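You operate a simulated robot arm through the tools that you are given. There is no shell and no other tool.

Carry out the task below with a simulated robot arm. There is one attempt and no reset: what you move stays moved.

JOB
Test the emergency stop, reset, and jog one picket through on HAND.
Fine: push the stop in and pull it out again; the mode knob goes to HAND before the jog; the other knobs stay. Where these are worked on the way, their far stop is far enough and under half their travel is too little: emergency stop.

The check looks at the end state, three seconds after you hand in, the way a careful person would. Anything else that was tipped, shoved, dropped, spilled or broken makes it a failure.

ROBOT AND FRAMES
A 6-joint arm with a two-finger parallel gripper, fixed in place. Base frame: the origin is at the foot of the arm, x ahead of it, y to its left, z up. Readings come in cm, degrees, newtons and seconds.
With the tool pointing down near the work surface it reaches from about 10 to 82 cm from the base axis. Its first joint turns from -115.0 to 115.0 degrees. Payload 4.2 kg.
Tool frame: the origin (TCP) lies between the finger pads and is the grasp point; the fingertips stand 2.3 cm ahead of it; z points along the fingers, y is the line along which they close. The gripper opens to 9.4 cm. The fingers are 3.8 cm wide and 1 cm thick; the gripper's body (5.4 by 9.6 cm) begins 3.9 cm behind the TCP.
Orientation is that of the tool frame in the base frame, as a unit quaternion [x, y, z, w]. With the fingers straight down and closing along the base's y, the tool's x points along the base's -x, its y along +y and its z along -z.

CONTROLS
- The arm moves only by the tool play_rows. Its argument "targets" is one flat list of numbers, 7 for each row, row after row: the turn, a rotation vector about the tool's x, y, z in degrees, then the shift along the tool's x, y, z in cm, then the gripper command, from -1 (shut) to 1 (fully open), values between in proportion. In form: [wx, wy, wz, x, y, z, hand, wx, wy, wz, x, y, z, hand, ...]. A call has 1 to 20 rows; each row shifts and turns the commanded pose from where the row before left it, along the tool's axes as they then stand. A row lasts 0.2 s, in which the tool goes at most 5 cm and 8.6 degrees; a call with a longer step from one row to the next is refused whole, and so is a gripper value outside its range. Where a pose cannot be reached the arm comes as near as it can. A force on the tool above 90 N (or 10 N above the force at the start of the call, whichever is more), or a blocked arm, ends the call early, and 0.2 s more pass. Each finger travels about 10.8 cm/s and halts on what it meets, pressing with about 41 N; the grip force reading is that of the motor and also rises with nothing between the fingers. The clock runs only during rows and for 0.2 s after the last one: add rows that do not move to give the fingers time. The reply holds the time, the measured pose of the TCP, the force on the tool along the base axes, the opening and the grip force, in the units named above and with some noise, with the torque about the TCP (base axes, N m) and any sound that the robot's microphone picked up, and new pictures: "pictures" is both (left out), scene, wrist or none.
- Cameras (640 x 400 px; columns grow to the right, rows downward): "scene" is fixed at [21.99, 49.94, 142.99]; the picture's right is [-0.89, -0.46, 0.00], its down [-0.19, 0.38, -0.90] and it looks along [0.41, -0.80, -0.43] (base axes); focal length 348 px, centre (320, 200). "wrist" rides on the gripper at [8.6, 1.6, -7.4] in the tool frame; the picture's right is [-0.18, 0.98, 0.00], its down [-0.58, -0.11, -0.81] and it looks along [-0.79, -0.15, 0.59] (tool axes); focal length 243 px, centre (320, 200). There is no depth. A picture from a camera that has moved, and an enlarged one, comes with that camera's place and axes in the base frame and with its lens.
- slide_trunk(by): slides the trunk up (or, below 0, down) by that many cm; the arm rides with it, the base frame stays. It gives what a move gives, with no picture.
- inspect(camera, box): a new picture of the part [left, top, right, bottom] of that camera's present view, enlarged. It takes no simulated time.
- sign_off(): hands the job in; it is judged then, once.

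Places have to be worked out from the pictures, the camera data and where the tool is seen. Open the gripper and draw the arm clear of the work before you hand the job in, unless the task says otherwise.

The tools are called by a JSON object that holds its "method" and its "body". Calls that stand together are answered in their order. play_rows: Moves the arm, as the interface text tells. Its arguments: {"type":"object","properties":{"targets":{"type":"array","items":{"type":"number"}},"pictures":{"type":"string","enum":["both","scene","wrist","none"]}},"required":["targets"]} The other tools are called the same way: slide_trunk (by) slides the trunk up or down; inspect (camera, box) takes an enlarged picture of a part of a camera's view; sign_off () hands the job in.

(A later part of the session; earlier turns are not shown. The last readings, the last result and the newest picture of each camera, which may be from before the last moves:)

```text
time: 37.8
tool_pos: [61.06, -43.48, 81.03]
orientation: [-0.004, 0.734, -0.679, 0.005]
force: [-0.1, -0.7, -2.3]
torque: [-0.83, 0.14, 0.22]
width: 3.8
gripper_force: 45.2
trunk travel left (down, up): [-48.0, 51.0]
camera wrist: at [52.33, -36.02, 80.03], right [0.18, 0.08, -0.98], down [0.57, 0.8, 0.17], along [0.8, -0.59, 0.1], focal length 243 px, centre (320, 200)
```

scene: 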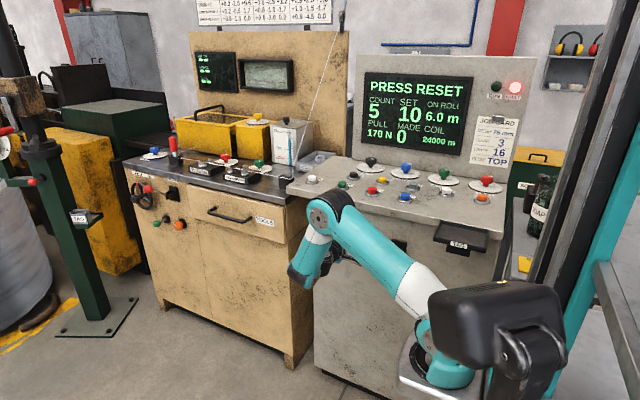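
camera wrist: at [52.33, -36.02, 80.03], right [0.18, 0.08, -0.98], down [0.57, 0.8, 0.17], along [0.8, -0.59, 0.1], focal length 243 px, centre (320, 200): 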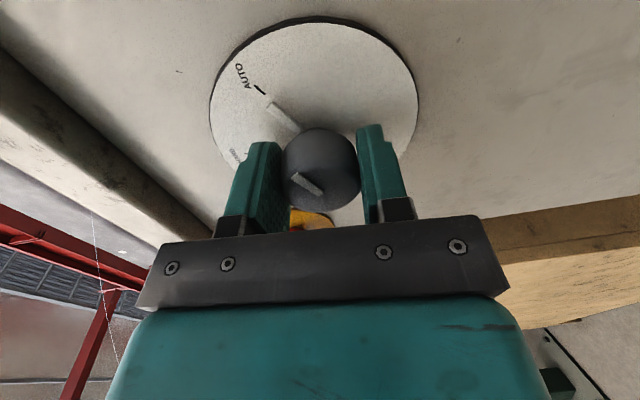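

Gripped (3.8 cm). Now I turn counter-clockwise as seen from the front (negative about tool z), first 24°, watching the torque.

{"method": "play_rows", "body": {"targets": [0, 0, -6, 0, 0, 0, -1, 0, 0, -6, 0, 0, 0, -1, 0, 0, -6, 0, 0, 0, -1, 0, 0, -6, 0, 0, 0, -1, 0, 0, 0, 0, 0, 0, -1]}}

```text
time: 39.0
tool_pos: [60.99, -43.45, 81.12]
orientation: [-0.157, 0.718, -0.664, -0.137]
force: [5.9, -5.6, 2.8]
torque: [-1.08, 0.03, -0.32]
width: 3.78
gripper_force: 45.5
trunk travel left (down, up): [-48.0, 51.0]
camera wrist: at [52.41, -36.31, 83.66], right [-0.23, 0.07, -0.97], down [0.57, 0.82, -0.07], along [0.79, -0.57, -0.23], focal length 243 px, centre (320, 200)
```

scene: 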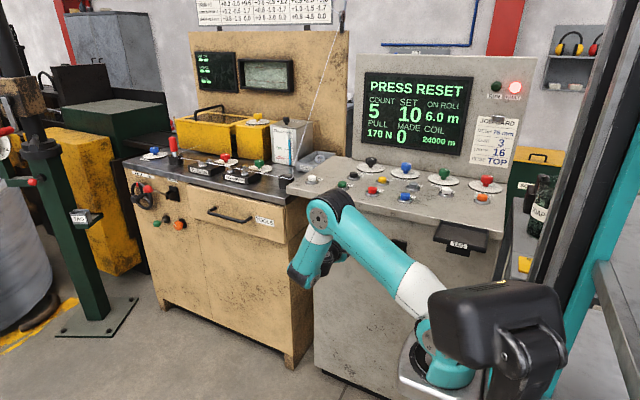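
wrist: 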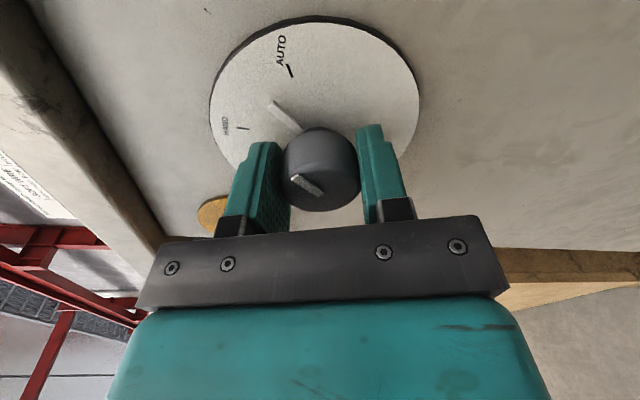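

The knob turns with the grip, and the pointer is now between AUTO and HAND. I'll continue 24°.

{"method": "play_rows", "body": {"targets": [0, 0, -6, 0, 0, 0, -1, 0, 0, -6, 0, 0, 0, -1, 0, 0, -6, 0, 0, 0, -1, 0, 0, -6, 0, 0, 0, -1, 0, 0, 0, 0, 0, 0, -1]}}

```text
time: 40.2
tool_pos: [60.93, -43.5, 81.02]
orientation: [-0.302, 0.67, -0.621, -0.272]
force: [5.3, -7.5, 1.2]
torque: [-0.54, 0.01, 0.08]
width: 3.74
gripper_force: 45.0
trunk travel left (down, up): [-48.0, 51.0]
camera wrist: at [53.97, -36.54, 86.96], right [-0.61, 0.06, -0.79], down [0.46, 0.84, -0.29], along [0.65, -0.54, -0.54], focal length 243 px, centre (320, 200)
```

scene: 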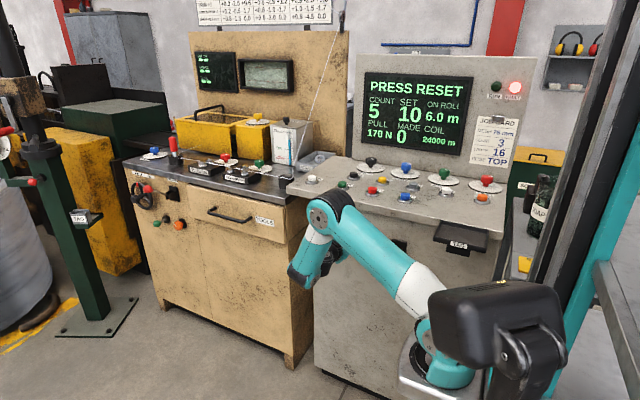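
wrist: 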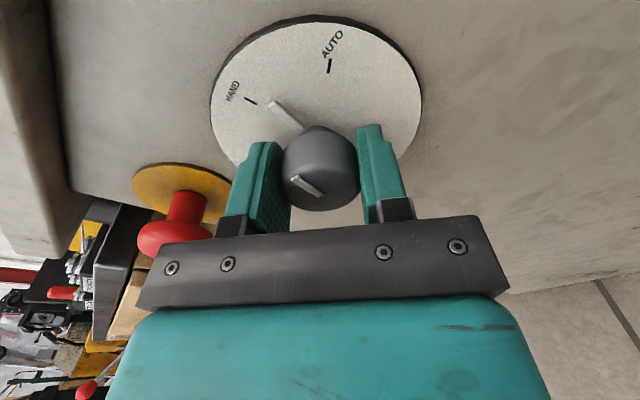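

The pointer is about 12° short of the HAND tick. Turning 12° more.

{"method": "play_rows", "body": {"targets": [0, 0, -6, 0, 0, 0, -1, 0, 0, -6, 0, 0, 0, -1, 0, 0, 0, 0, 0, 0, -1]}}

{"method": "inspect", "body": {"camera": "wrist", "box": [200, 0, 440, 150]}}

```text
time: 41.0
tool_pos: [61.17, -43.4, 81.07]
orientation: [-0.371, 0.634, -0.589, -0.336]
force: [1.0, 2.2, 2.4]
torque: [-0.29, 0.05, -0.28]
width: 3.71
gripper_force: 44.8
trunk travel left (down, up): [-48.0, 51.0]
camera wrist: at [55.23, -36.62, 88.29], right [-0.76, 0.04, -0.65], down [0.38, 0.84, -0.38], along [0.53, -0.53, -0.66], focal length 243 px, centre (320, 200)
```

scene: 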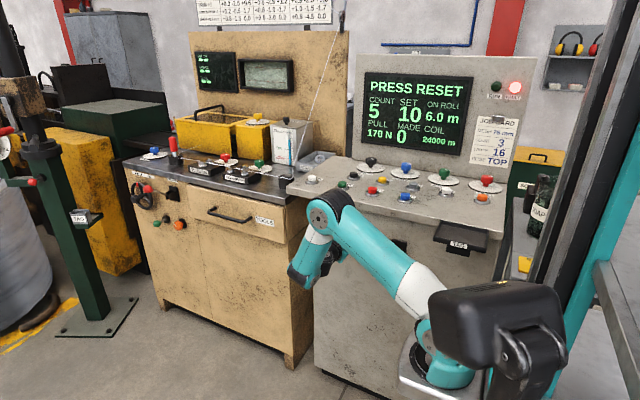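
wrist: 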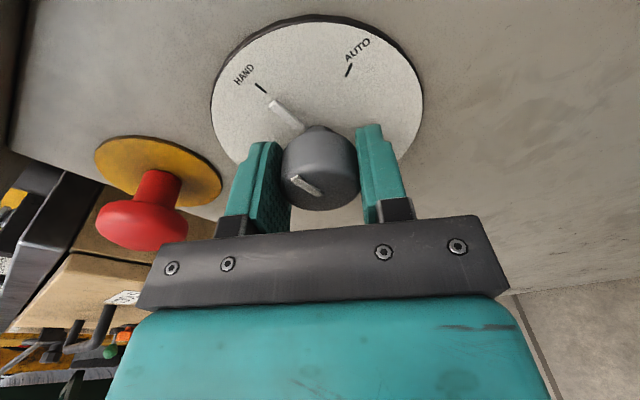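

```text
2.67 times, centred on (320, 75) of wrist
camera zoom: at [55.23, -36.62, 88.29], right [-0.76, 0.04, -0.65], down [0.38, 0.84, -0.38], along [0.53, -0.53, -0.66], focal length 647 px, centre (320, 533)
```

zoom: 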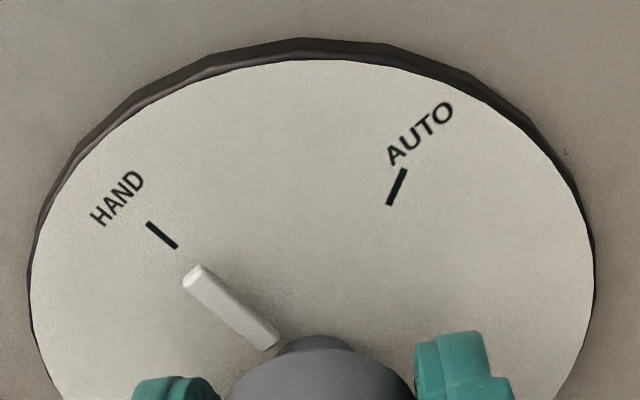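

The pointer lines up with HAND, with the same parallax it had at AUTO. I'll release and back off along the tool axis, then check the dial.

{"method": "play_rows", "body": {"targets": [0, 0, 0, 0, 0, 0, 0.4, 0, 0, 0, 0, 0, 0, 0.4, 0, 0, 0, 0, 0, 0, 0.4, 0, 0, 0, 0, 0, -2, 0.4, 0, 0, 0, 0, 0, -2.5, 0.4, 0, 0, 0, 0, 0, -2.5, 0.4, 0, 0, 0, 0, 0, 0, 0.4]}}

{"method": "inspect", "body": {"camera": "wrist", "box": [200, 0, 440, 150]}}

```text
time: 42.6
tool_pos: [60.92, -37.0, 81.67]
orientation: [-0.375, 0.64, -0.584, -0.33]
force: [-0.7, 0.8, 0.1]
torque: [-0.01, 0.04, -0.02]
width: 6.55
gripper_force: 0.1
out of reach, approached as far as the arm can: row 6
trunk travel left (down, up): [-48.0, 51.0]
camera wrist: at [55.06, -30.3, 88.96], right [-0.76, 0.06, -0.65], down [0.37, 0.85, -0.36], along [0.53, -0.52, -0.67], focal length 243 px, centre (320, 200)
```

scene: 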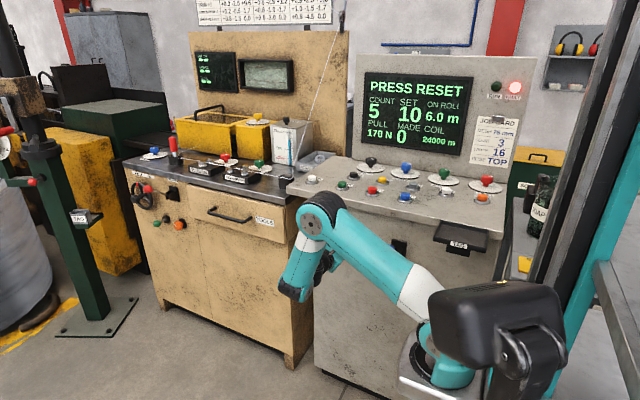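
wrist: 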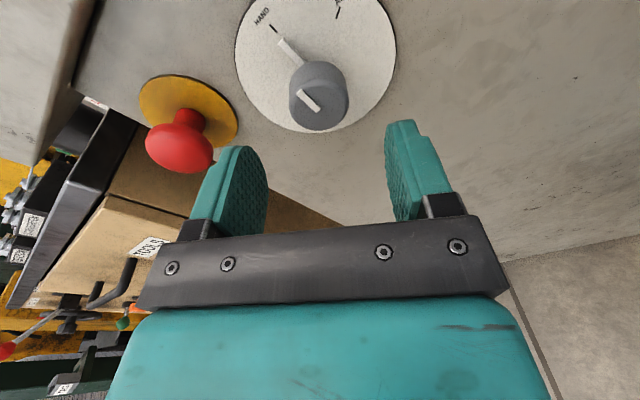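

```text
2.67 times, centred on (320, 75) of wrist
camera zoom: at [55.06, -30.3, 88.96], right [-0.76, 0.06, -0.65], down [0.37, 0.85, -0.36], along [0.53, -0.52, -0.67], focal length 647 px, centre (320, 533)
```

zoom: 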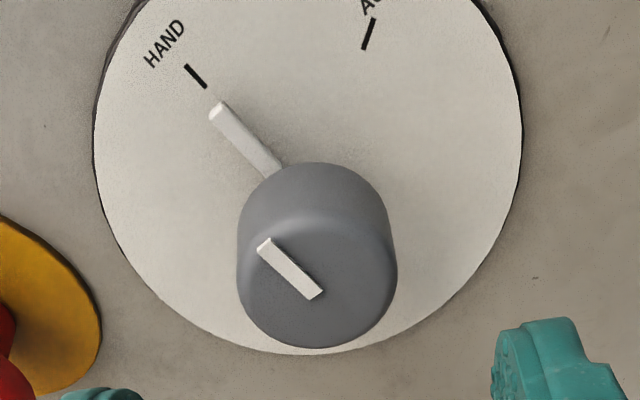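

The mode knob is at HAND. Next I unroll 60°, fold the tool back to pointing down while easing away from the console, and close the fingers ready for pressing buttons.

{"method": "play_rows", "body": {"targets": [0, 0, 8.5, 0, 0, 0, 0, 0, 0, 8.5, 0, 0, 0, -1, 0, 0, 8.5, 0, 0, 0, -1, 0, 0, 8.5, 0, 0, 0, -1, 0, 0, 8.5, 0, 0, 0, -1, 0, 0, 8.5, 0, 0, 0, -1, 0, 0, 8.5, 0, 0, 0, -1, -8.5, 0, 0, 0, 0.23, -1, -1, -8.5, 0, 0, 0, 0.37, -0.93, -1, -8.5, 0, 0, 0, 0.5, -0.86, -1, -8.5, 0, 0, 0, 0.63, -0.78, -1, -8.5, 0, 0, 0, 0.74, -0.68, -1, -8.5, 0, 0, 0, 0.83, -0.56, -1, -8.5, 0, 0, 0, 0.9, -0.43, -1, -8.5, 0, 0, 0, 0.96, -0.29, -1, -8.5, 0, 0, 0, 1, -0.15, -1, -7, 0, 0, 0, 1, 0, -1, 0, 0, 0, 0, 0, 0, -1]}}

```text
time: 46.4
tool_pos: [61.12, -28.36, 80.45]
orientation: [-0.006, 1.0, -0.016, -0.003]
force: [1.1, -0.1, 0.7]
torque: [0.04, 0.0, -0.05]
width: 0.0
gripper_force: 40.9
out of reach, approached as far as the arm can: row 1, 2, 3
trunk travel left (down, up): [-48.0, 51.0]
camera wrist: at [52.65, -26.56, 87.9], right [0.17, 0.98, -0.03], down [0.59, -0.08, 0.81], along [0.79, -0.16, -0.59], focal length 243 px, centre (320, 200)
```

scene: 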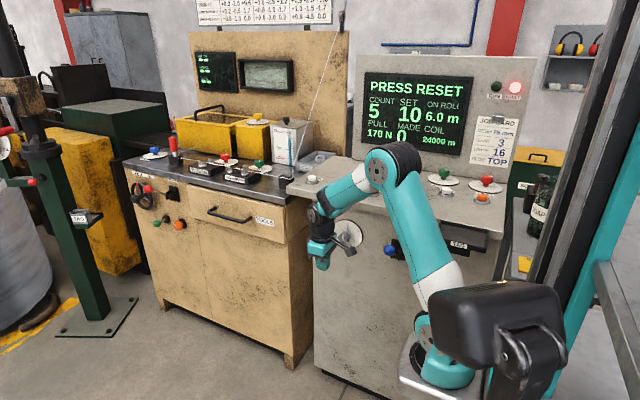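
wrist: 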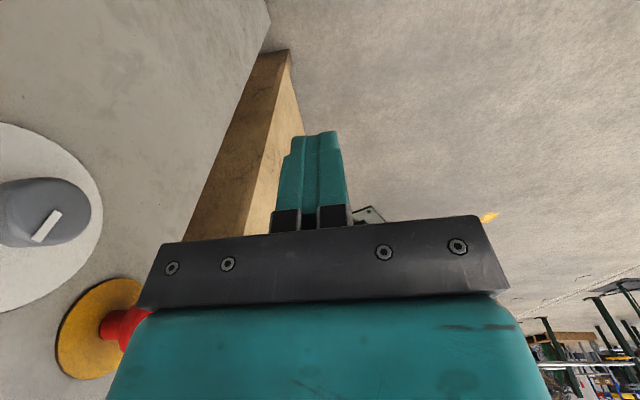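

Tool-down at (61,-28,80). Raising the trunk 37 cm puts the closed fingers at about z 117, above the panel.

{"method": "slide_trunk", "body": {"by": 37}}

{"method": "play_rows", "body": {"targets": [0, 0, 0, 3, -2.5, 0, -1, 0, 0, 0, 3, -2.5, 0, -1, 0, 0, 0, 3, -2.5, 0, -1, 0, 0, 0, 3, -2.5, 0, -1, 0, 0, 0, 0, 0, 0, -1]}}

```text
time: 50.0
tool_pos: [61.13, -28.38, 117.45]
orientation: [-0.005, 1.0, -0.016, -0.003]
force: [-0.6, -0.1, 0.3]
torque: [0.01, 0.0, 0.0]
width: 0.0
gripper_force: 40.7
trunk travel left (down, up): [-85.0, 14.0]
```

```text
time: 51.2
tool_pos: [49.14, -38.59, 117.87]
orientation: [-0.006, 1.0, -0.017, -0.003]
force: [-0.3, -1.3, 0.1]
torque: [-0.01, 0.03, -0.01]
width: 0.03
gripper_force: 40.9
trunk travel left (down, up): [-85.0, 14.0]
camera wrist: at [40.53, -36.76, 125.31], right [0.17, 0.98, -0.03], down [0.59, -0.07, 0.81], along [0.79, -0.16, -0.59], focal length 243 px, centre (320, 200)
```

scene: 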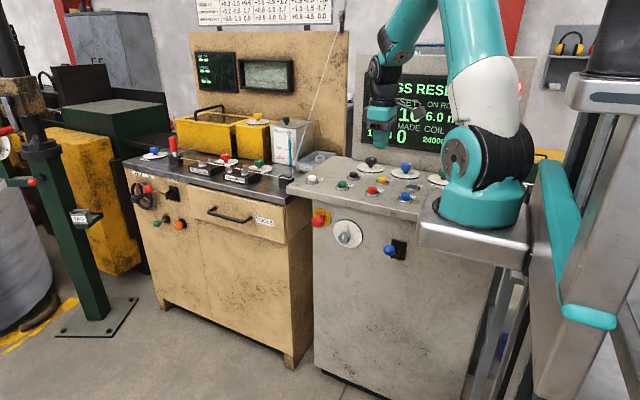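
wrist: 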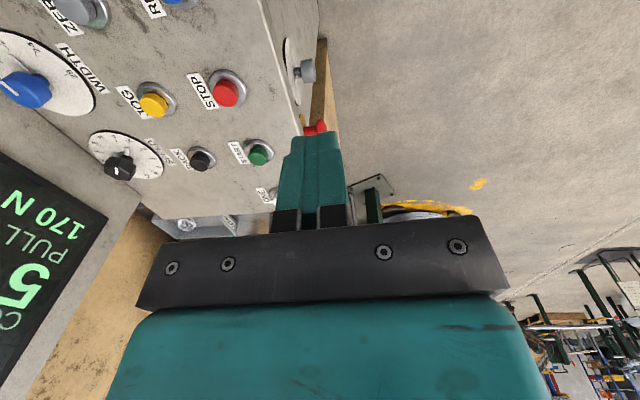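

I need RESET in the wrist view, so I'll move the tool back in x and toward the panel at safe height.

{"method": "play_rows", "body": {"targets": [0, 0, 0, 3.3, -3.2, 0, -1, 0, 0, 0, 3.3, -3.2, 0, -1, 0, 0, 0, 3.3, -3.2, 0, -1, 0, 0, 0, 0, -3, 2, -1, 0, 0, 0, 0, 0, 0, -1]}}

{"method": "inspect", "body": {"camera": "scene", "box": [330, 120, 470, 210]}}

```text
time: 52.4
tool_pos: [39.41, -51.22, 116.23]
orientation: [-0.006, 1.0, -0.017, -0.004]
force: [0.7, -0.6, 0.3]
torque: [0.02, -0.01, 0.0]
width: 0.01
gripper_force: 40.9
trunk travel left (down, up): [-85.0, 14.0]
camera wrist: at [30.86, -49.54, 123.69], right [0.17, 0.98, -0.03], down [0.59, -0.07, 0.81], along [0.79, -0.16, -0.59], focal length 243 px, centre (320, 200)
```

scene: 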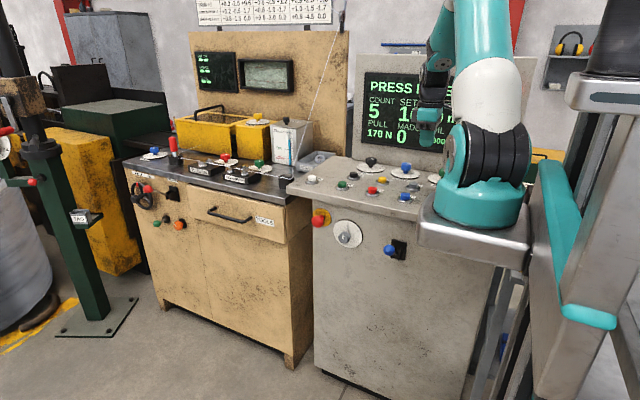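
wrist: 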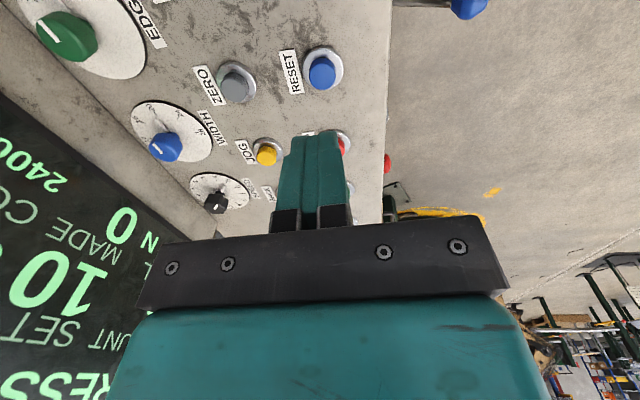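

```text
4.44 times, centred on (400, 165) of scene
camera zoom: at [21.99, 49.94, 142.99], right [-0.89, -0.46, 0.0], down [-0.19, 0.38, -0.9], along [0.41, -0.8, -0.43], focal length 1547 px, centre (-36, 356)
```

zoom: 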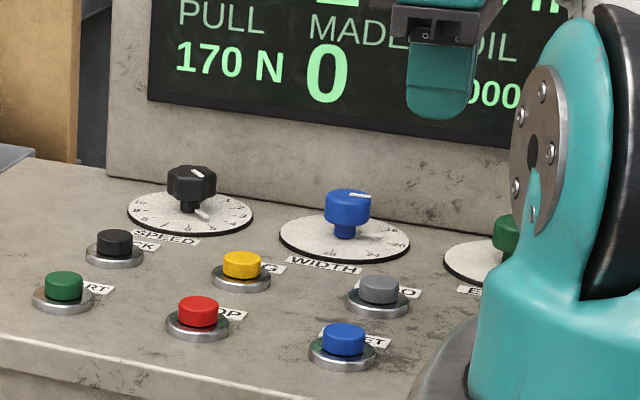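

Using two wrist views plus the scene rays, RESET is at about (43.8,-52.6,96.4) and JOG at about (54.9,-63.1,96.3). I'll hover over RESET with the fingertips about 3 cm above it.

{"method": "play_rows", "body": {"targets": [0, 0, 0, -2.2, -0.7, 0, -1, 0, 0, 0, -2.2, -0.7, 0, -1, 0, 0, 0, 0, 0, 4, -1, 0, 0, 0, 0, 0, 4, -1, 0, 0, 0, 0, 0, 3.5, -1, 0, 0, 0, 0, 0, 2.5, -1, 0, 0, 0, 0, 0, 0, -1]}}

{"method": "inspect", "body": {"camera": "scene", "box": [350, 130, 450, 210]}}

```text
time: 54.0
tool_pos: [43.79, -53.03, 102.41]
orientation: [-0.007, 1.0, -0.017, -0.003]
force: [0.3, 1.3, 0.4]
torque: [-0.01, -0.01, 0.02]
width: 0.02
gripper_force: 41.3
trunk travel left (down, up): [-85.0, 14.0]
camera wrist: at [35.21, -51.34, 109.9], right [0.17, 0.98, -0.03], down [0.59, -0.07, 0.81], along [0.79, -0.16, -0.59], focal length 243 px, centre (320, 200)
```

scene: 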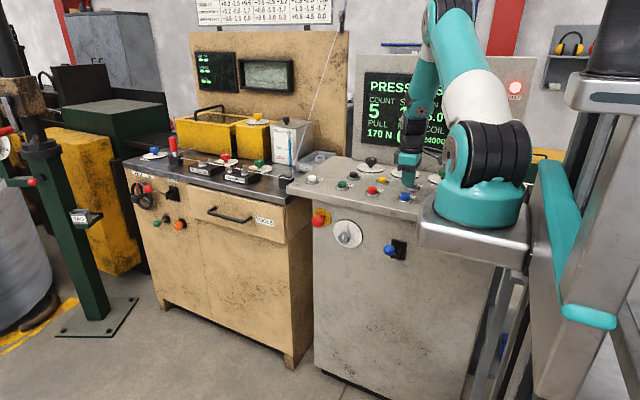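
wrist: 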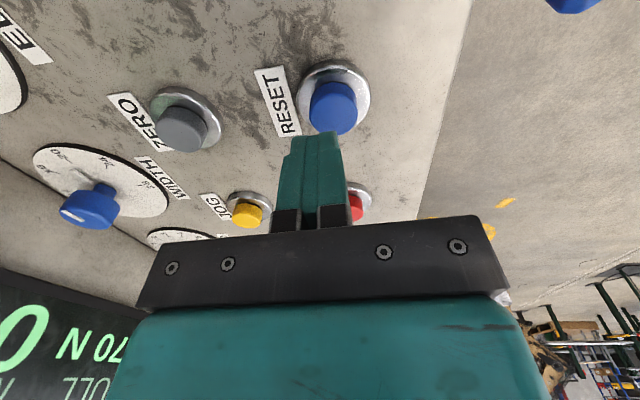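

```text
5.00 times, centred on (400, 170) of scene
camera zoom: at [21.99, 49.94, 142.99], right [-0.89, -0.46, 0.0], down [-0.19, 0.38, -0.9], along [0.41, -0.8, -0.43], focal length 1740 px, centre (-80, 350)
```

zoom: 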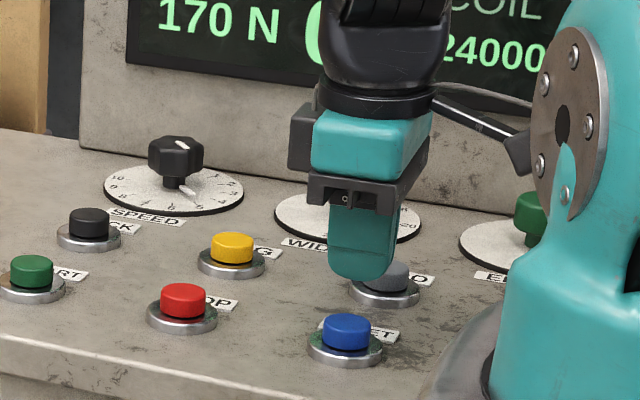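

RESET is about 0.6 cm to the +y side of the fingers. I'll correct that and the 2° tilt, then descend slowly until I touch and press.

{"method": "play_rows", "body": {"targets": [-2, 0, 0, 0.2, 0.6, 0, -1, 0, 0, 0, 0, 0, 1.2, -1, 0, 0, 0, 0, 0, 0.8, -1, 0, 0, 0, 0, 0, 0.4, -1, 0, 0, 0, 0, 0, 0, -1]}}

{"method": "inspect", "body": {"camera": "scene", "box": [350, 130, 450, 210]}}

```text
time: 55.2
tool_pos: [43.69, -52.46, 99.89]
orientation: [-0.007, 1.0, 0.001, -0.003]
force: [0.6, 0.4, 0.3]
torque: [0.01, 0.03, 0.01]
width: 0.0
gripper_force: 40.6
trunk travel left (down, up): [-85.0, 14.0]
camera wrist: at [35.1, -50.99, 107.44], right [0.17, 0.98, 0.0], down [0.59, -0.1, 0.8], along [0.79, -0.14, -0.6], focal length 243 px, centre (320, 200)
```

scene: 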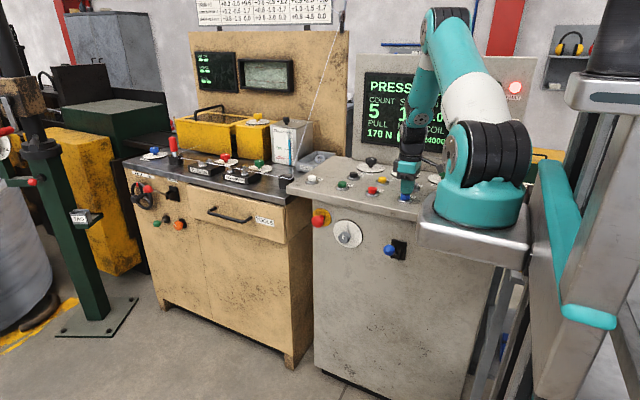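
wrist: 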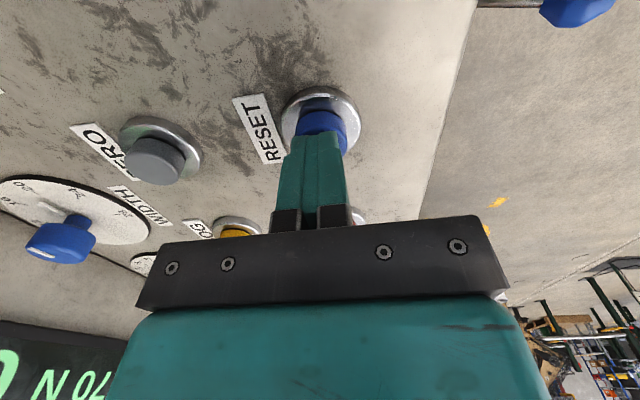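

```text
5.00 times, centred on (400, 170) of scene
camera zoom: at [21.99, 49.94, 142.99], right [-0.89, -0.46, 0.0], down [-0.19, 0.38, -0.9], along [0.41, -0.8, -0.43], focal length 1740 px, centre (-80, 350)
```

zoom: 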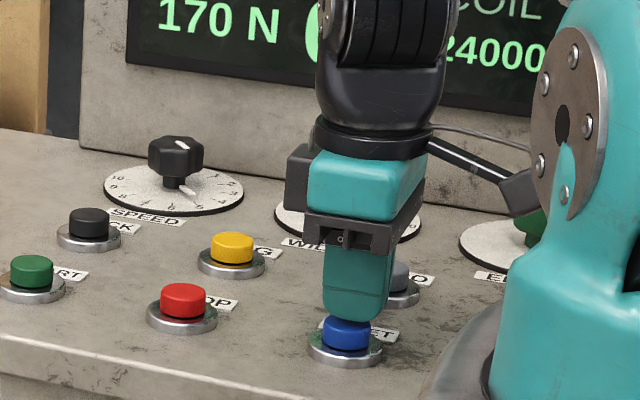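

The fingertips are right above the RESET cap. Pressing down in 0.3 cm steps.

{"method": "play_rows", "body": {"targets": [0, 0, 0, -0.3, 0.1, 0.3, -1, 0, 0, 0, 0, 0, 0.3, -1, 0, 0, 0, 0, 0, 0.3, -1, 0, 0, 0, 0, 0, 0.3, -1, 0, 0, 0, 0, 0, 0, -1]}}

{"method": "inspect", "body": {"camera": "scene", "box": [350, 60, 530, 210]}}

```text
time: 56.4
tool_pos: [44.01, -52.35, 98.9]
orientation: [-0.006, 1.0, 0.0, -0.003]
force: [-0.9, -0.1, 15.1]
torque: [-0.03, -0.02, -0.09]
width: 0.0
gripper_force: 41.2
trunk travel left (down, up): [-85.0, 14.0]
heard: click
camera wrist: at [35.4, -50.84, 106.39], right [0.17, 0.98, 0.0], down [0.59, -0.1, 0.8], along [0.79, -0.14, -0.6], focal length 243 px, centre (320, 200)
```

scene: 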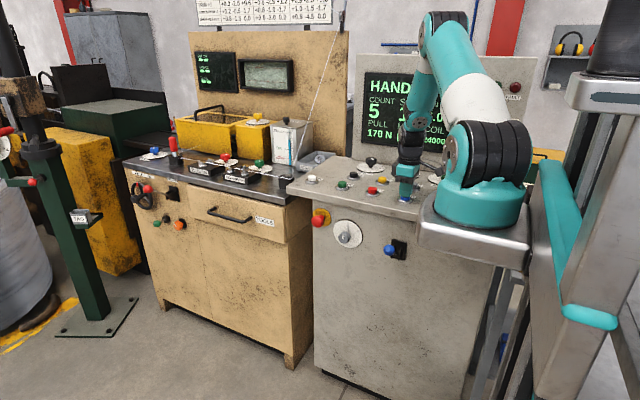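
wrist: 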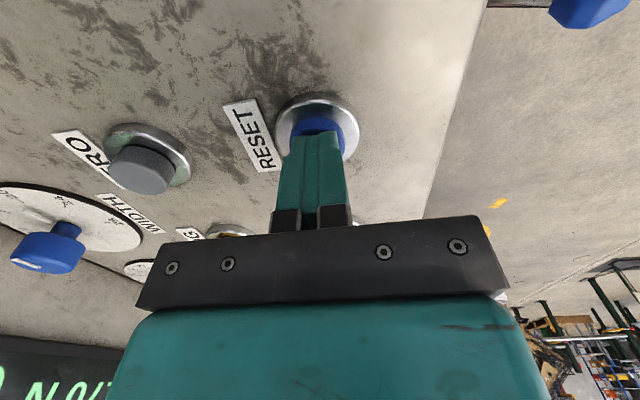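

```text
2.67 times, centred on (440, 135) of scene
camera zoom: at [21.99, 49.94, 142.99], right [-0.89, -0.46, 0.0], down [-0.19, 0.38, -0.9], along [0.41, -0.8, -0.43], focal length 928 px, centre (0, 373)
```

zoom: 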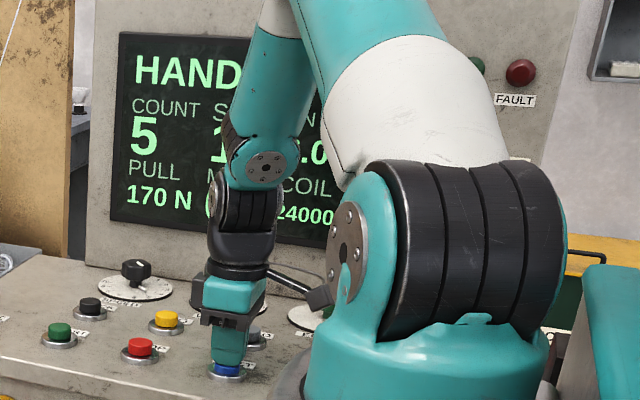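

A click was heard, the fault lamp is out, and the display reads HAND. I'll lift 6 cm and shift to above JOG at about (55,-63).

{"method": "play_rows", "body": {"targets": [0, 0, 0, 0, 0, -1.5, -1, 0, 0, 0, 0, 0, -3, -1, 0, 0, 0, 0, 0, -2.5, -1, 0, 0, 0, -3.2, -3, 0, -1, 0, 0, 0, -3.2, -3, 0, -1, 0, 0, 0, -3.2, -3, 0, -1, 0, 0, 0, -1.4, -1.6, 0, -1, 0, 0, 0, 0, 0, 0, -1]}}

{"method": "inspect", "body": {"camera": "scene", "box": [350, 60, 530, 210]}}

```text
time: 58.2
tool_pos: [55.05, -62.73, 105.67]
orientation: [-0.006, 1.0, 0.001, -0.004]
force: [-0.1, 0.7, -0.6]
torque: [0.03, -0.04, 0.0]
width: 0.02
gripper_force: 41.3
trunk travel left (down, up): [-85.0, 14.0]
camera wrist: at [46.52, -61.26, 113.23], right [0.17, 0.98, 0.0], down [0.59, -0.1, 0.8], along [0.79, -0.14, -0.6], focal length 243 px, centre (320, 200)
```

scene: 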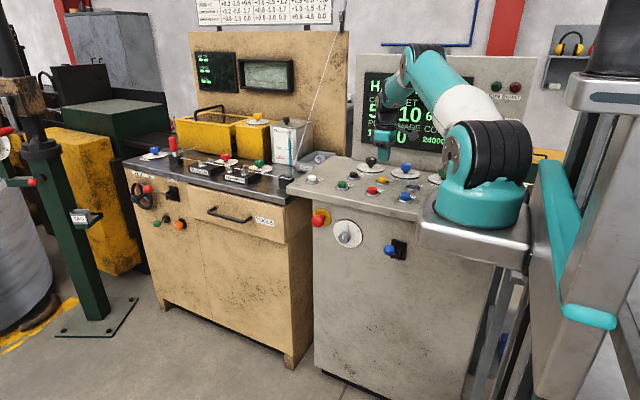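
wrist: 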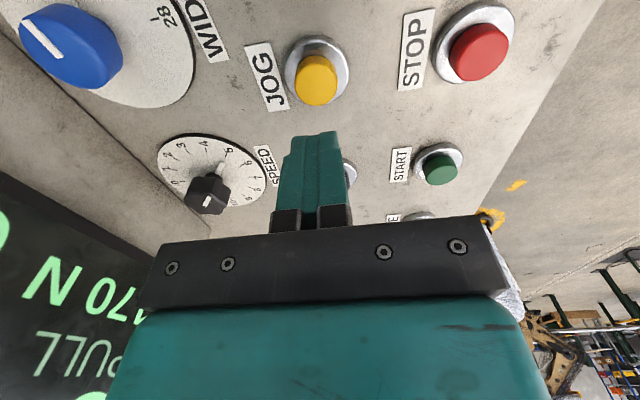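

```text
2.67 times, centred on (440, 135) of scene
camera zoom: at [21.99, 49.94, 142.99], right [-0.89, -0.46, 0.0], down [-0.19, 0.38, -0.9], along [0.41, -0.8, -0.43], focal length 928 px, centre (0, 373)
```

zoom: 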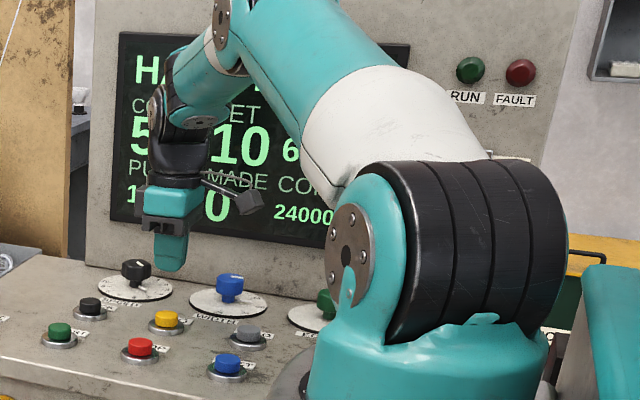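

JOG is almost directly beneath. I'll descend to just above the cap and check before pressing.

{"method": "play_rows", "body": {"targets": [0, 0, 0, 0.2, -0.2, 2.5, -1, 0, 0, 0, 0, 0, 2.2, -1, 0, 0, 0, 0, 0, 1, -1, 0, 0, 0, 0, 0, 0, -1]}}

{"method": "inspect", "body": {"camera": "scene", "box": [350, 60, 530, 210]}}

```text
time: 59.2
tool_pos: [54.91, -62.96, 100.0]
orientation: [-0.006, 1.0, 0.001, -0.005]
force: [-0.2, 0.6, 0.3]
torque: [-0.03, 0.01, -0.02]
width: 0.0
gripper_force: 41.4
trunk travel left (down, up): [-85.0, 14.0]
camera wrist: at [46.32, -61.44, 107.51], right [0.17, 0.98, 0.0], down [0.59, -0.1, 0.8], along [0.79, -0.14, -0.6], focal length 243 px, centre (320, 200)
```

scene: 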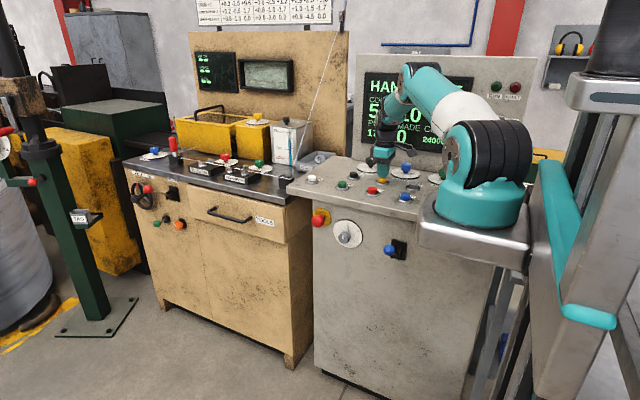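
wrist: 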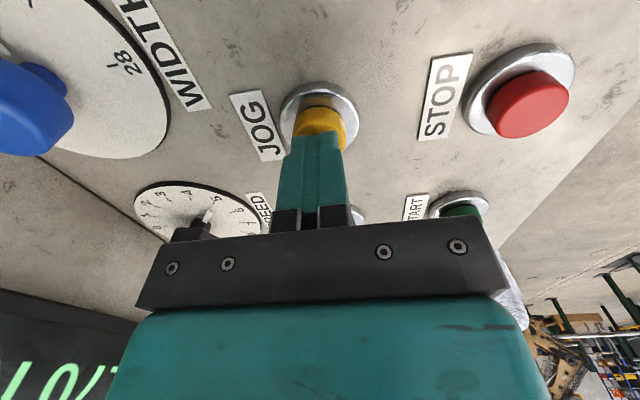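

```text
2.67 times, centred on (440, 135) of scene
camera zoom: at [21.99, 49.94, 142.99], right [-0.89, -0.46, 0.0], down [-0.19, 0.38, -0.9], along [0.41, -0.8, -0.43], focal length 928 px, centre (0, 373)
```

zoom: 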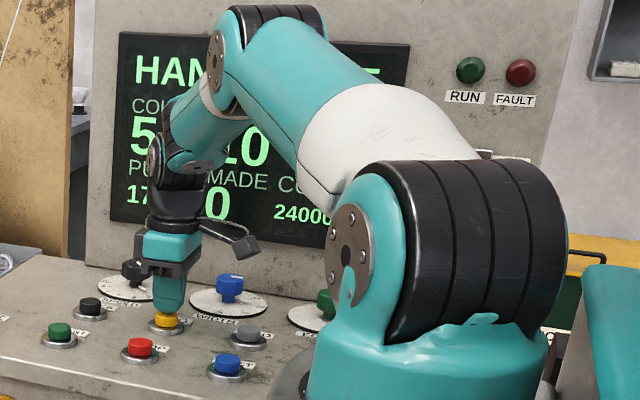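

The fingertips are aligned over the JOG cap. I'll make one brief press with an immediate lift, then read the display.

{"method": "play_rows", "body": {"targets": [0, 0, 0, 0, 0, 0.4, -1, 0, 0, 0, 0, 0, 0.4, -1, 0, 0, 0, 0, 0, 0.35, -1, 0, 0, 0, 0, 0, -1.2, -1, 0, 0, 0, 0, 0, -2, -1, 0, 0, 0, 0, 0, 0, -1]}}

{"method": "inspect", "body": {"camera": "scene", "box": [350, 60, 530, 210]}}

```text
time: 60.6
tool_pos: [54.96, -63.17, 101.96]
orientation: [-0.006, 1.0, 0.001, -0.003]
force: [-0.4, 0.6, -0.3]
torque: [-0.03, -0.01, 0.0]
width: 0.0
gripper_force: 41.1
trunk travel left (down, up): [-85.0, 14.0]
heard: click
camera wrist: at [46.45, -61.58, 109.39], right [0.17, 0.98, 0.0], down [0.59, -0.1, 0.8], along [0.79, -0.14, -0.6], focal length 243 px, centre (320, 200)
```

scene: 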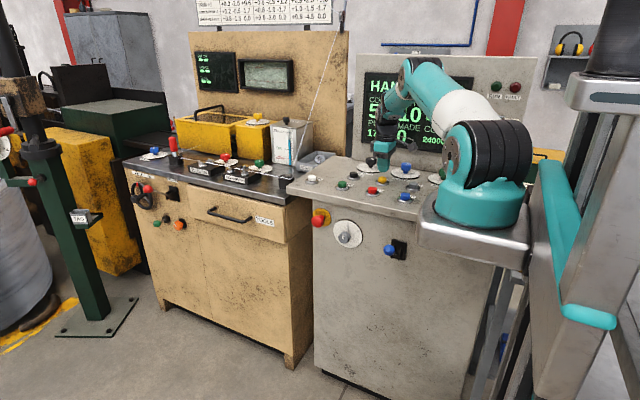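
wrist: 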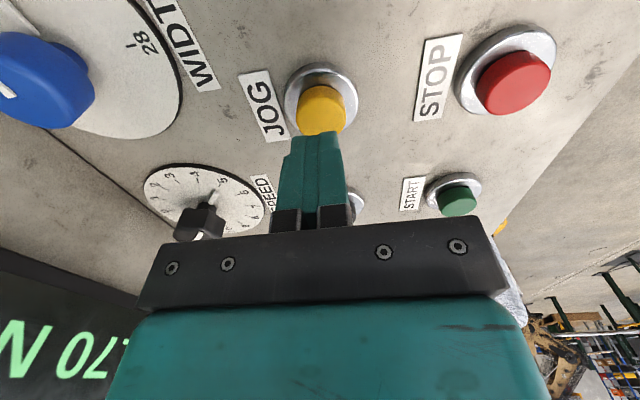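

```text
2.67 times, centred on (440, 135) of scene
camera zoom: at [21.99, 49.94, 142.99], right [-0.89, -0.46, 0.0], down [-0.19, 0.38, -0.9], along [0.41, -0.8, -0.43], focal length 928 px, centre (0, 373)
```

zoom: 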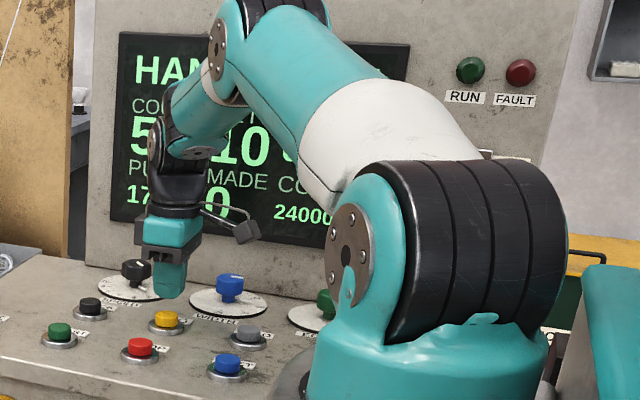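

The JOG click was heard. The display is hidden by the arm, so I'll lift clear and move back toward +y to read it.

{"method": "play_rows", "body": {"targets": [0, 0, 0, 0, 0, -4, -1, 0, 0, 0, 0, 0, -4, -1, 0, 0, 0, -2, 4, -2, -1, 0, 0, 0, -2, 4, -2, -1, 0, 0, 0, -2, 4, 0, -1, 0, 0, 0, -2, 4, 0, -1, 0, 0, 0, -2, 4, 0, -1, 0, 0, 0, -2, 4, 0, -1, 0, 0, 0, 0, 0, 0, -1]}}

{"method": "inspect", "body": {"camera": "scene", "box": [350, 60, 530, 180]}}

```text
time: 62.6
tool_pos: [66.76, -38.89, 114.01]
orientation: [-0.005, 1.0, 0.0, -0.003]
force: [-0.3, -0.1, 0.1]
torque: [0.01, -0.01, 0.01]
width: 0.0
gripper_force: 41.3
trunk travel left (down, up): [-85.0, 14.0]
camera wrist: at [58.21, -37.48, 121.51], right [0.17, 0.98, 0.0], down [0.59, -0.1, 0.8], along [0.79, -0.14, -0.6], focal length 243 px, centre (320, 200)
```

scene: 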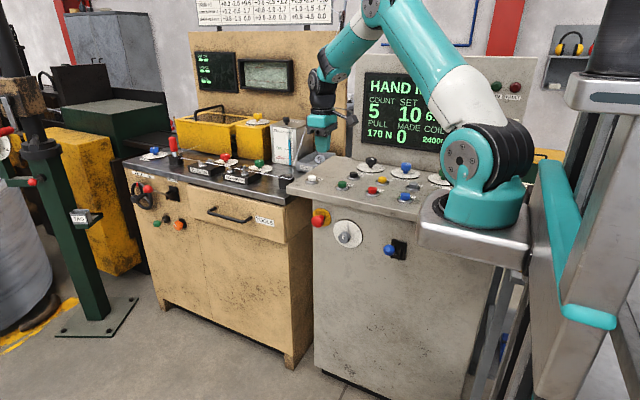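
wrist: 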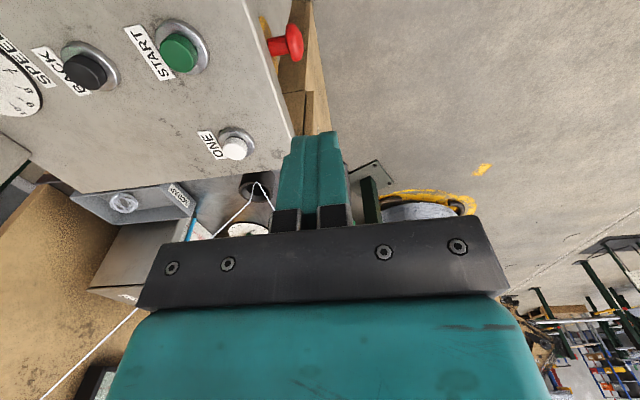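

```text
3.33 times, centred on (440, 120) of scene
camera zoom: at [21.99, 49.94, 142.99], right [-0.89, -0.46, 0.0], down [-0.19, 0.38, -0.9], along [0.41, -0.8, -0.43], focal length 1160 px, centre (-80, 467)
```

zoom: 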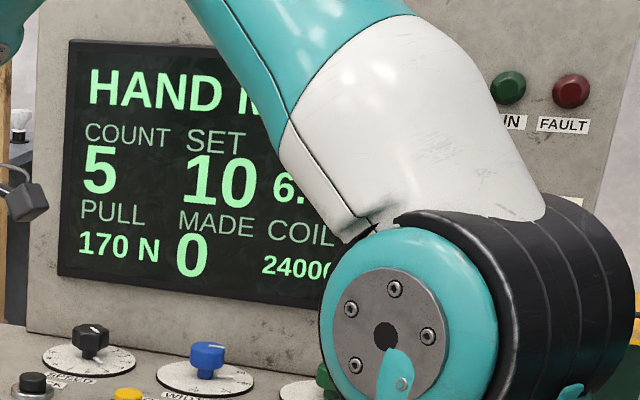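

Display reads HAND MODE with COUNT 5 and MADE 0, so the brief press hasn't registered a full picket yet. I'll wait a moment and check the other readouts before pressing again.

{"method": "play_rows", "body": {"targets": [0, 0, 0, 0, 0, 0, -1, 0, 0, 0, 0, 0, 0, -1, 0, 0, 0, 0, 0, 0, -1, 0, 0, 0, 0, 0, 0, -1, 0, 0, 0, 0, 0, 0, -1], "pictures": "none"}}

{"method": "inspect", "body": {"camera": "scene", "box": [360, 65, 460, 155]}}

{"method": "inspect", "body": {"camera": "scene", "box": [120, 40, 340, 200]}}

{"method": "inspect", "body": {"camera": "scene", "box": [0, 0, 340, 30]}}

```text
time: 63.8
tool_pos: [66.81, -39.04, 114.0]
orientation: [-0.006, 1.0, 0.001, -0.003]
force: [-0.6, 0.1, 0.0]
torque: [0.03, -0.02, 0.01]
width: 0.01
gripper_force: 40.9
trunk travel left (down, up): [-85.0, 14.0]
```

```text
4.44 times, centred on (410, 110) of scene
camera zoom: at [21.99, 49.94, 142.99], right [-0.89, -0.46, 0.0], down [-0.19, 0.38, -0.9], along [0.41, -0.8, -0.43], focal length 1547 px, centre (-80, 600)
```

zoom: 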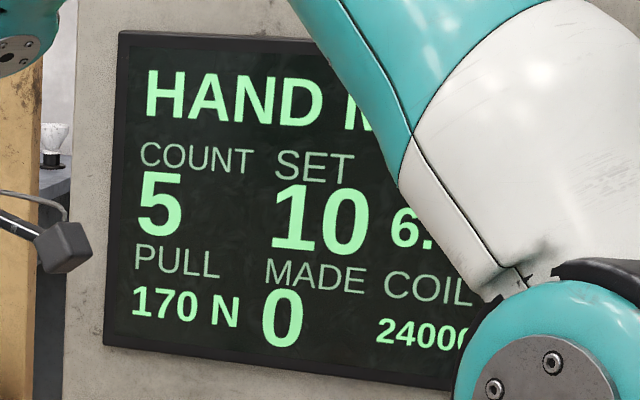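

```text
2.50 times, centred on (230, 120) of scene
camera zoom: at [21.99, 49.94, 142.99], right [-0.89, -0.46, 0.0], down [-0.19, 0.38, -0.9], along [0.41, -0.8, -0.43], focal length 870 px, centre (545, 400)
```

zoom: 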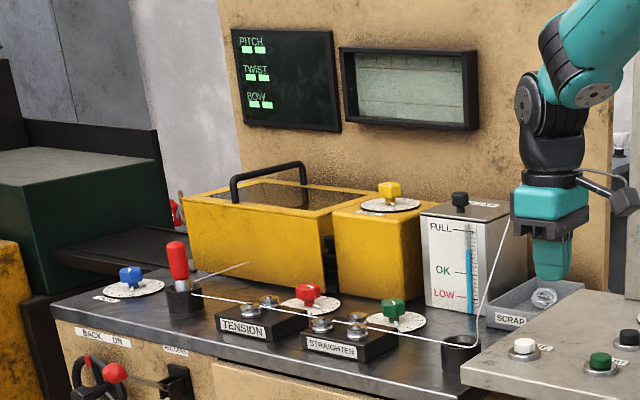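

```text
1.88 times, centred on (170, 15) of scene
camera zoom: at [21.99, 49.94, 142.99], right [-0.89, -0.46, 0.0], down [-0.19, 0.38, -0.9], along [0.41, -0.8, -0.43], focal length 655 px, centre (602, 548)
```

zoom: 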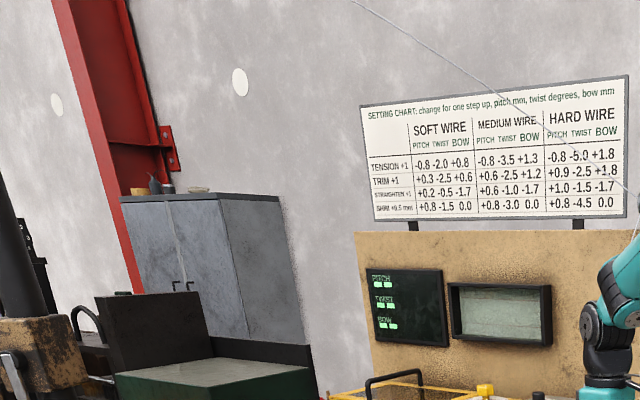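

COUNT is still 5, so JOG is probably hold-to-run. I'll go back over JOG to just above the cap.

{"method": "play_rows", "body": {"targets": [0, 0, 0, 2, -4, 0, -1, 0, 0, 0, 2, -4, 0, -1, 0, 0, 0, 2, -4, 0, -1, 0, 0, 0, 2, -4, 0, -1, 0, 0, 0, 2, -4, 0, -1, 0, 0, 0, 1.9, -4, 0, -1, 0, 0, 0, 0, 0, 4, -1, 0, 0, 0, 0, 0, 4, -1, 0, 0, 0, 0, 0, 3.5, -1, 0, 0, 0, 0, 0, 2.5, -1, 0, 0, 0, 0, 0, 0, -1]}}

{"method": "inspect", "body": {"camera": "scene", "box": [360, 65, 460, 155]}}

```text
time: 66.2
tool_pos: [55.09, -63.09, 100.05]
orientation: [-0.006, 1.0, 0.0, -0.004]
force: [0.3, -0.2, -0.2]
torque: [-0.02, 0.0, -0.01]
width: 0.0
gripper_force: 41.4
trunk travel left (down, up): [-85.0, 14.0]
camera wrist: at [46.47, -61.55, 107.57], right [0.17, 0.98, 0.0], down [0.59, -0.1, 0.8], along [0.79, -0.14, -0.6], focal length 243 px, centre (320, 200)
```

scene: 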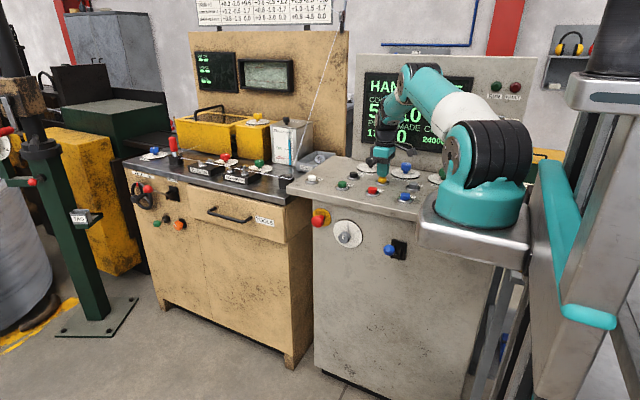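
wrist: 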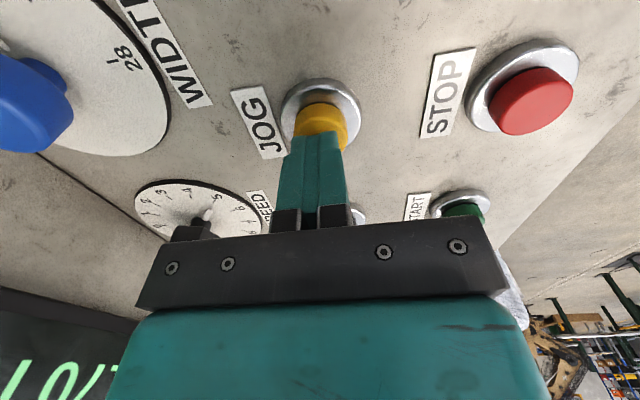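

```text
4.44 times, centred on (410, 110) of scene
camera zoom: at [21.99, 49.94, 142.99], right [-0.89, -0.46, 0.0], down [-0.19, 0.38, -0.9], along [0.41, -0.8, -0.43], focal length 1547 px, centre (-80, 600)
```

zoom: 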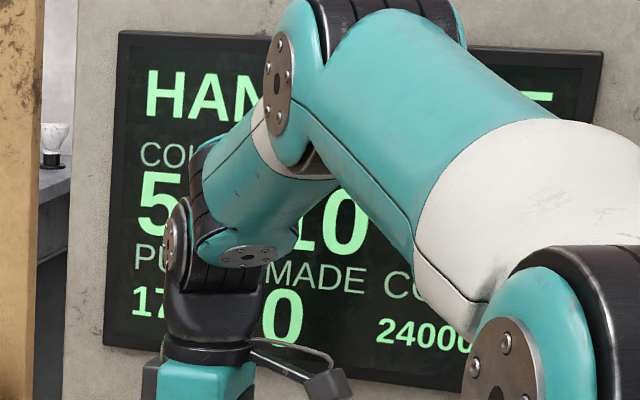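

The COUNT "5" is still visible from this pose. I'll press and hold JOG for a short while and look at the count and state while it is held.

{"method": "play_rows", "body": {"targets": [0, 0, 0, 0, 0, 0.6, -1, 0, 0, 0, 0, 0, 0.5, -1, 0, 0, 0, 0, 0, 0.1, -1], "pictures": "scene"}}

{"method": "inspect", "body": {"camera": "scene", "box": [360, 65, 460, 155]}}

{"method": "inspect", "body": {"camera": "scene", "box": [120, 40, 340, 200]}}

```text
time: 67.0
tool_pos: [54.82, -63.0, 98.93]
orientation: [-0.007, 1.0, 0.0, -0.003]
force: [-1.6, 2.0, 8.4]
torque: [0.08, 0.01, 0.07]
width: 0.0
gripper_force: 41.0
trunk travel left (down, up): [-85.0, 14.0]
heard: click
```

scene: 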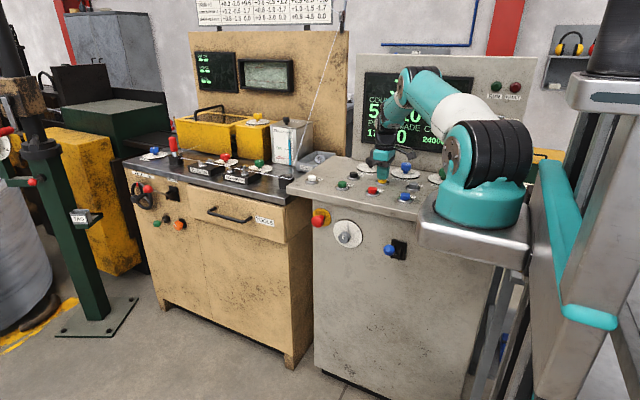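

```text
4.44 times, centred on (410, 110) of scene
camera zoom: at [21.99, 49.94, 142.99], right [-0.89, -0.46, 0.0], down [-0.19, 0.38, -0.9], along [0.41, -0.8, -0.43], focal length 1547 px, centre (-80, 600)
```

zoom: 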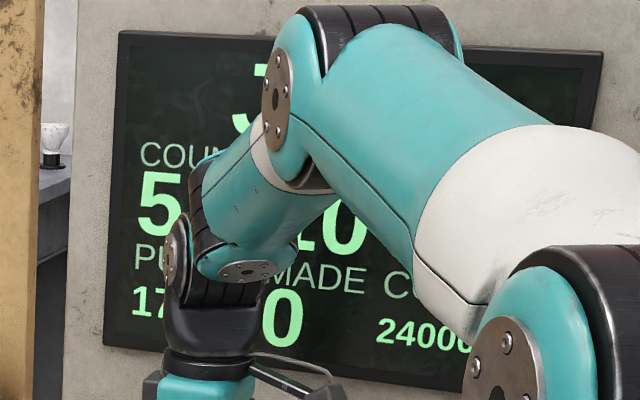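

```text
2.50 times, centred on (230, 120) of scene
camera zoom: at [21.99, 49.94, 142.99], right [-0.89, -0.46, 0.0], down [-0.19, 0.38, -0.9], along [0.41, -0.8, -0.43], focal length 870 px, centre (545, 400)
```

zoom: 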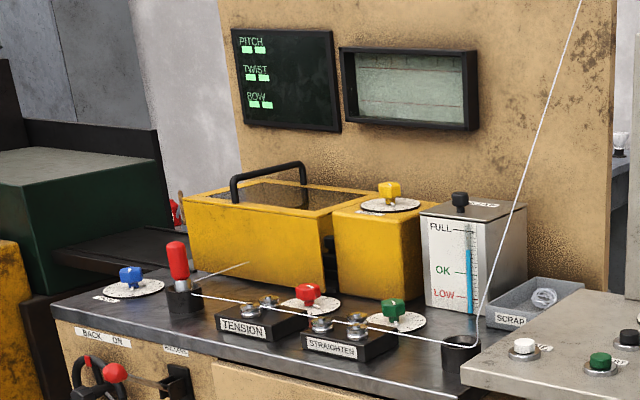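

The display changes to "J…" (JOG) while held, so it is hold-to-run. I'll keep holding in short chunks and watch COUNT.

{"method": "play_rows", "body": {"targets": [0, 0, 0, 0, 0, 0, -1, 0, 0, 0, 0, 0, 0, -1], "pictures": "none"}}

{"method": "inspect", "body": {"camera": "scene", "box": [360, 65, 460, 155]}}

{"method": "inspect", "body": {"camera": "scene", "box": [120, 40, 340, 200]}}

```text
time: 67.6
tool_pos: [54.9, -63.0, 98.91]
orientation: [-0.006, 1.0, 0.0, -0.003]
force: [-0.4, 1.6, 11.5]
torque: [0.06, 0.04, 0.01]
width: 0.0
gripper_force: 41.1
trunk travel left (down, up): [-85.0, 14.0]
```

```text
4.44 times, centred on (410, 110) of scene
camera zoom: at [21.99, 49.94, 142.99], right [-0.89, -0.46, 0.0], down [-0.19, 0.38, -0.9], along [0.41, -0.8, -0.43], focal length 1547 px, centre (-80, 600)
```

zoom: 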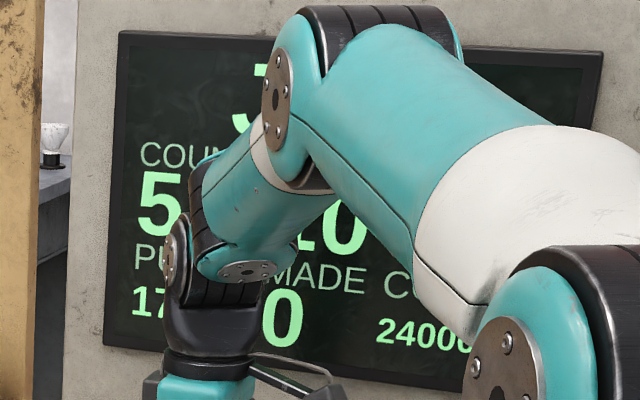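

```text
2.50 times, centred on (230, 120) of scene
camera zoom: at [21.99, 49.94, 142.99], right [-0.89, -0.46, 0.0], down [-0.19, 0.38, -0.9], along [0.41, -0.8, -0.43], focal length 870 px, centre (545, 400)
```

zoom: 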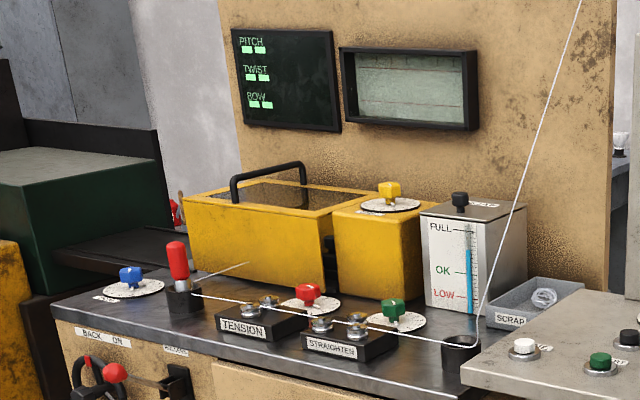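

Still jogging with COUNT 5. I'll keep holding.

{"method": "play_rows", "body": {"targets": [0, 0, 0, 0, 0, 0, -1, 0, 0, 0, 0, 0, 0, -1, 0, 0, 0, 0, 0, 0, -1], "pictures": "none"}}

{"method": "inspect", "body": {"camera": "scene", "box": [360, 65, 460, 155]}}

```text
time: 68.4
tool_pos: [54.87, -63.06, 98.8]
orientation: [-0.006, 1.0, -0.001, -0.002]
force: [-0.5, 0.1, 11.7]
torque: [0.02, -0.01, -0.05]
width: 0.01
gripper_force: 41.2
trunk travel left (down, up): [-85.0, 14.0]
```

```text
4.44 times, centred on (410, 110) of scene
camera zoom: at [21.99, 49.94, 142.99], right [-0.89, -0.46, 0.0], down [-0.19, 0.38, -0.9], along [0.41, -0.8, -0.43], focal length 1547 px, centre (-80, 600)
```

zoom: 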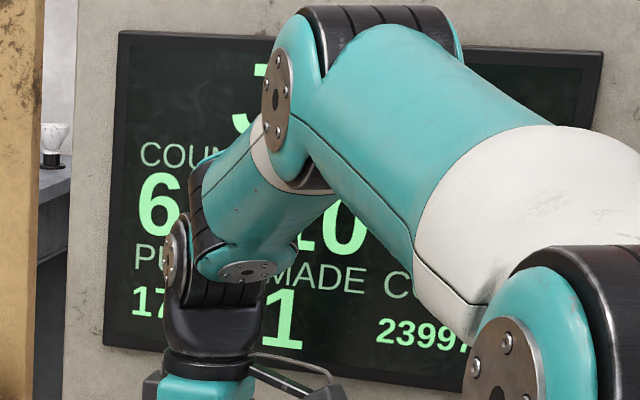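

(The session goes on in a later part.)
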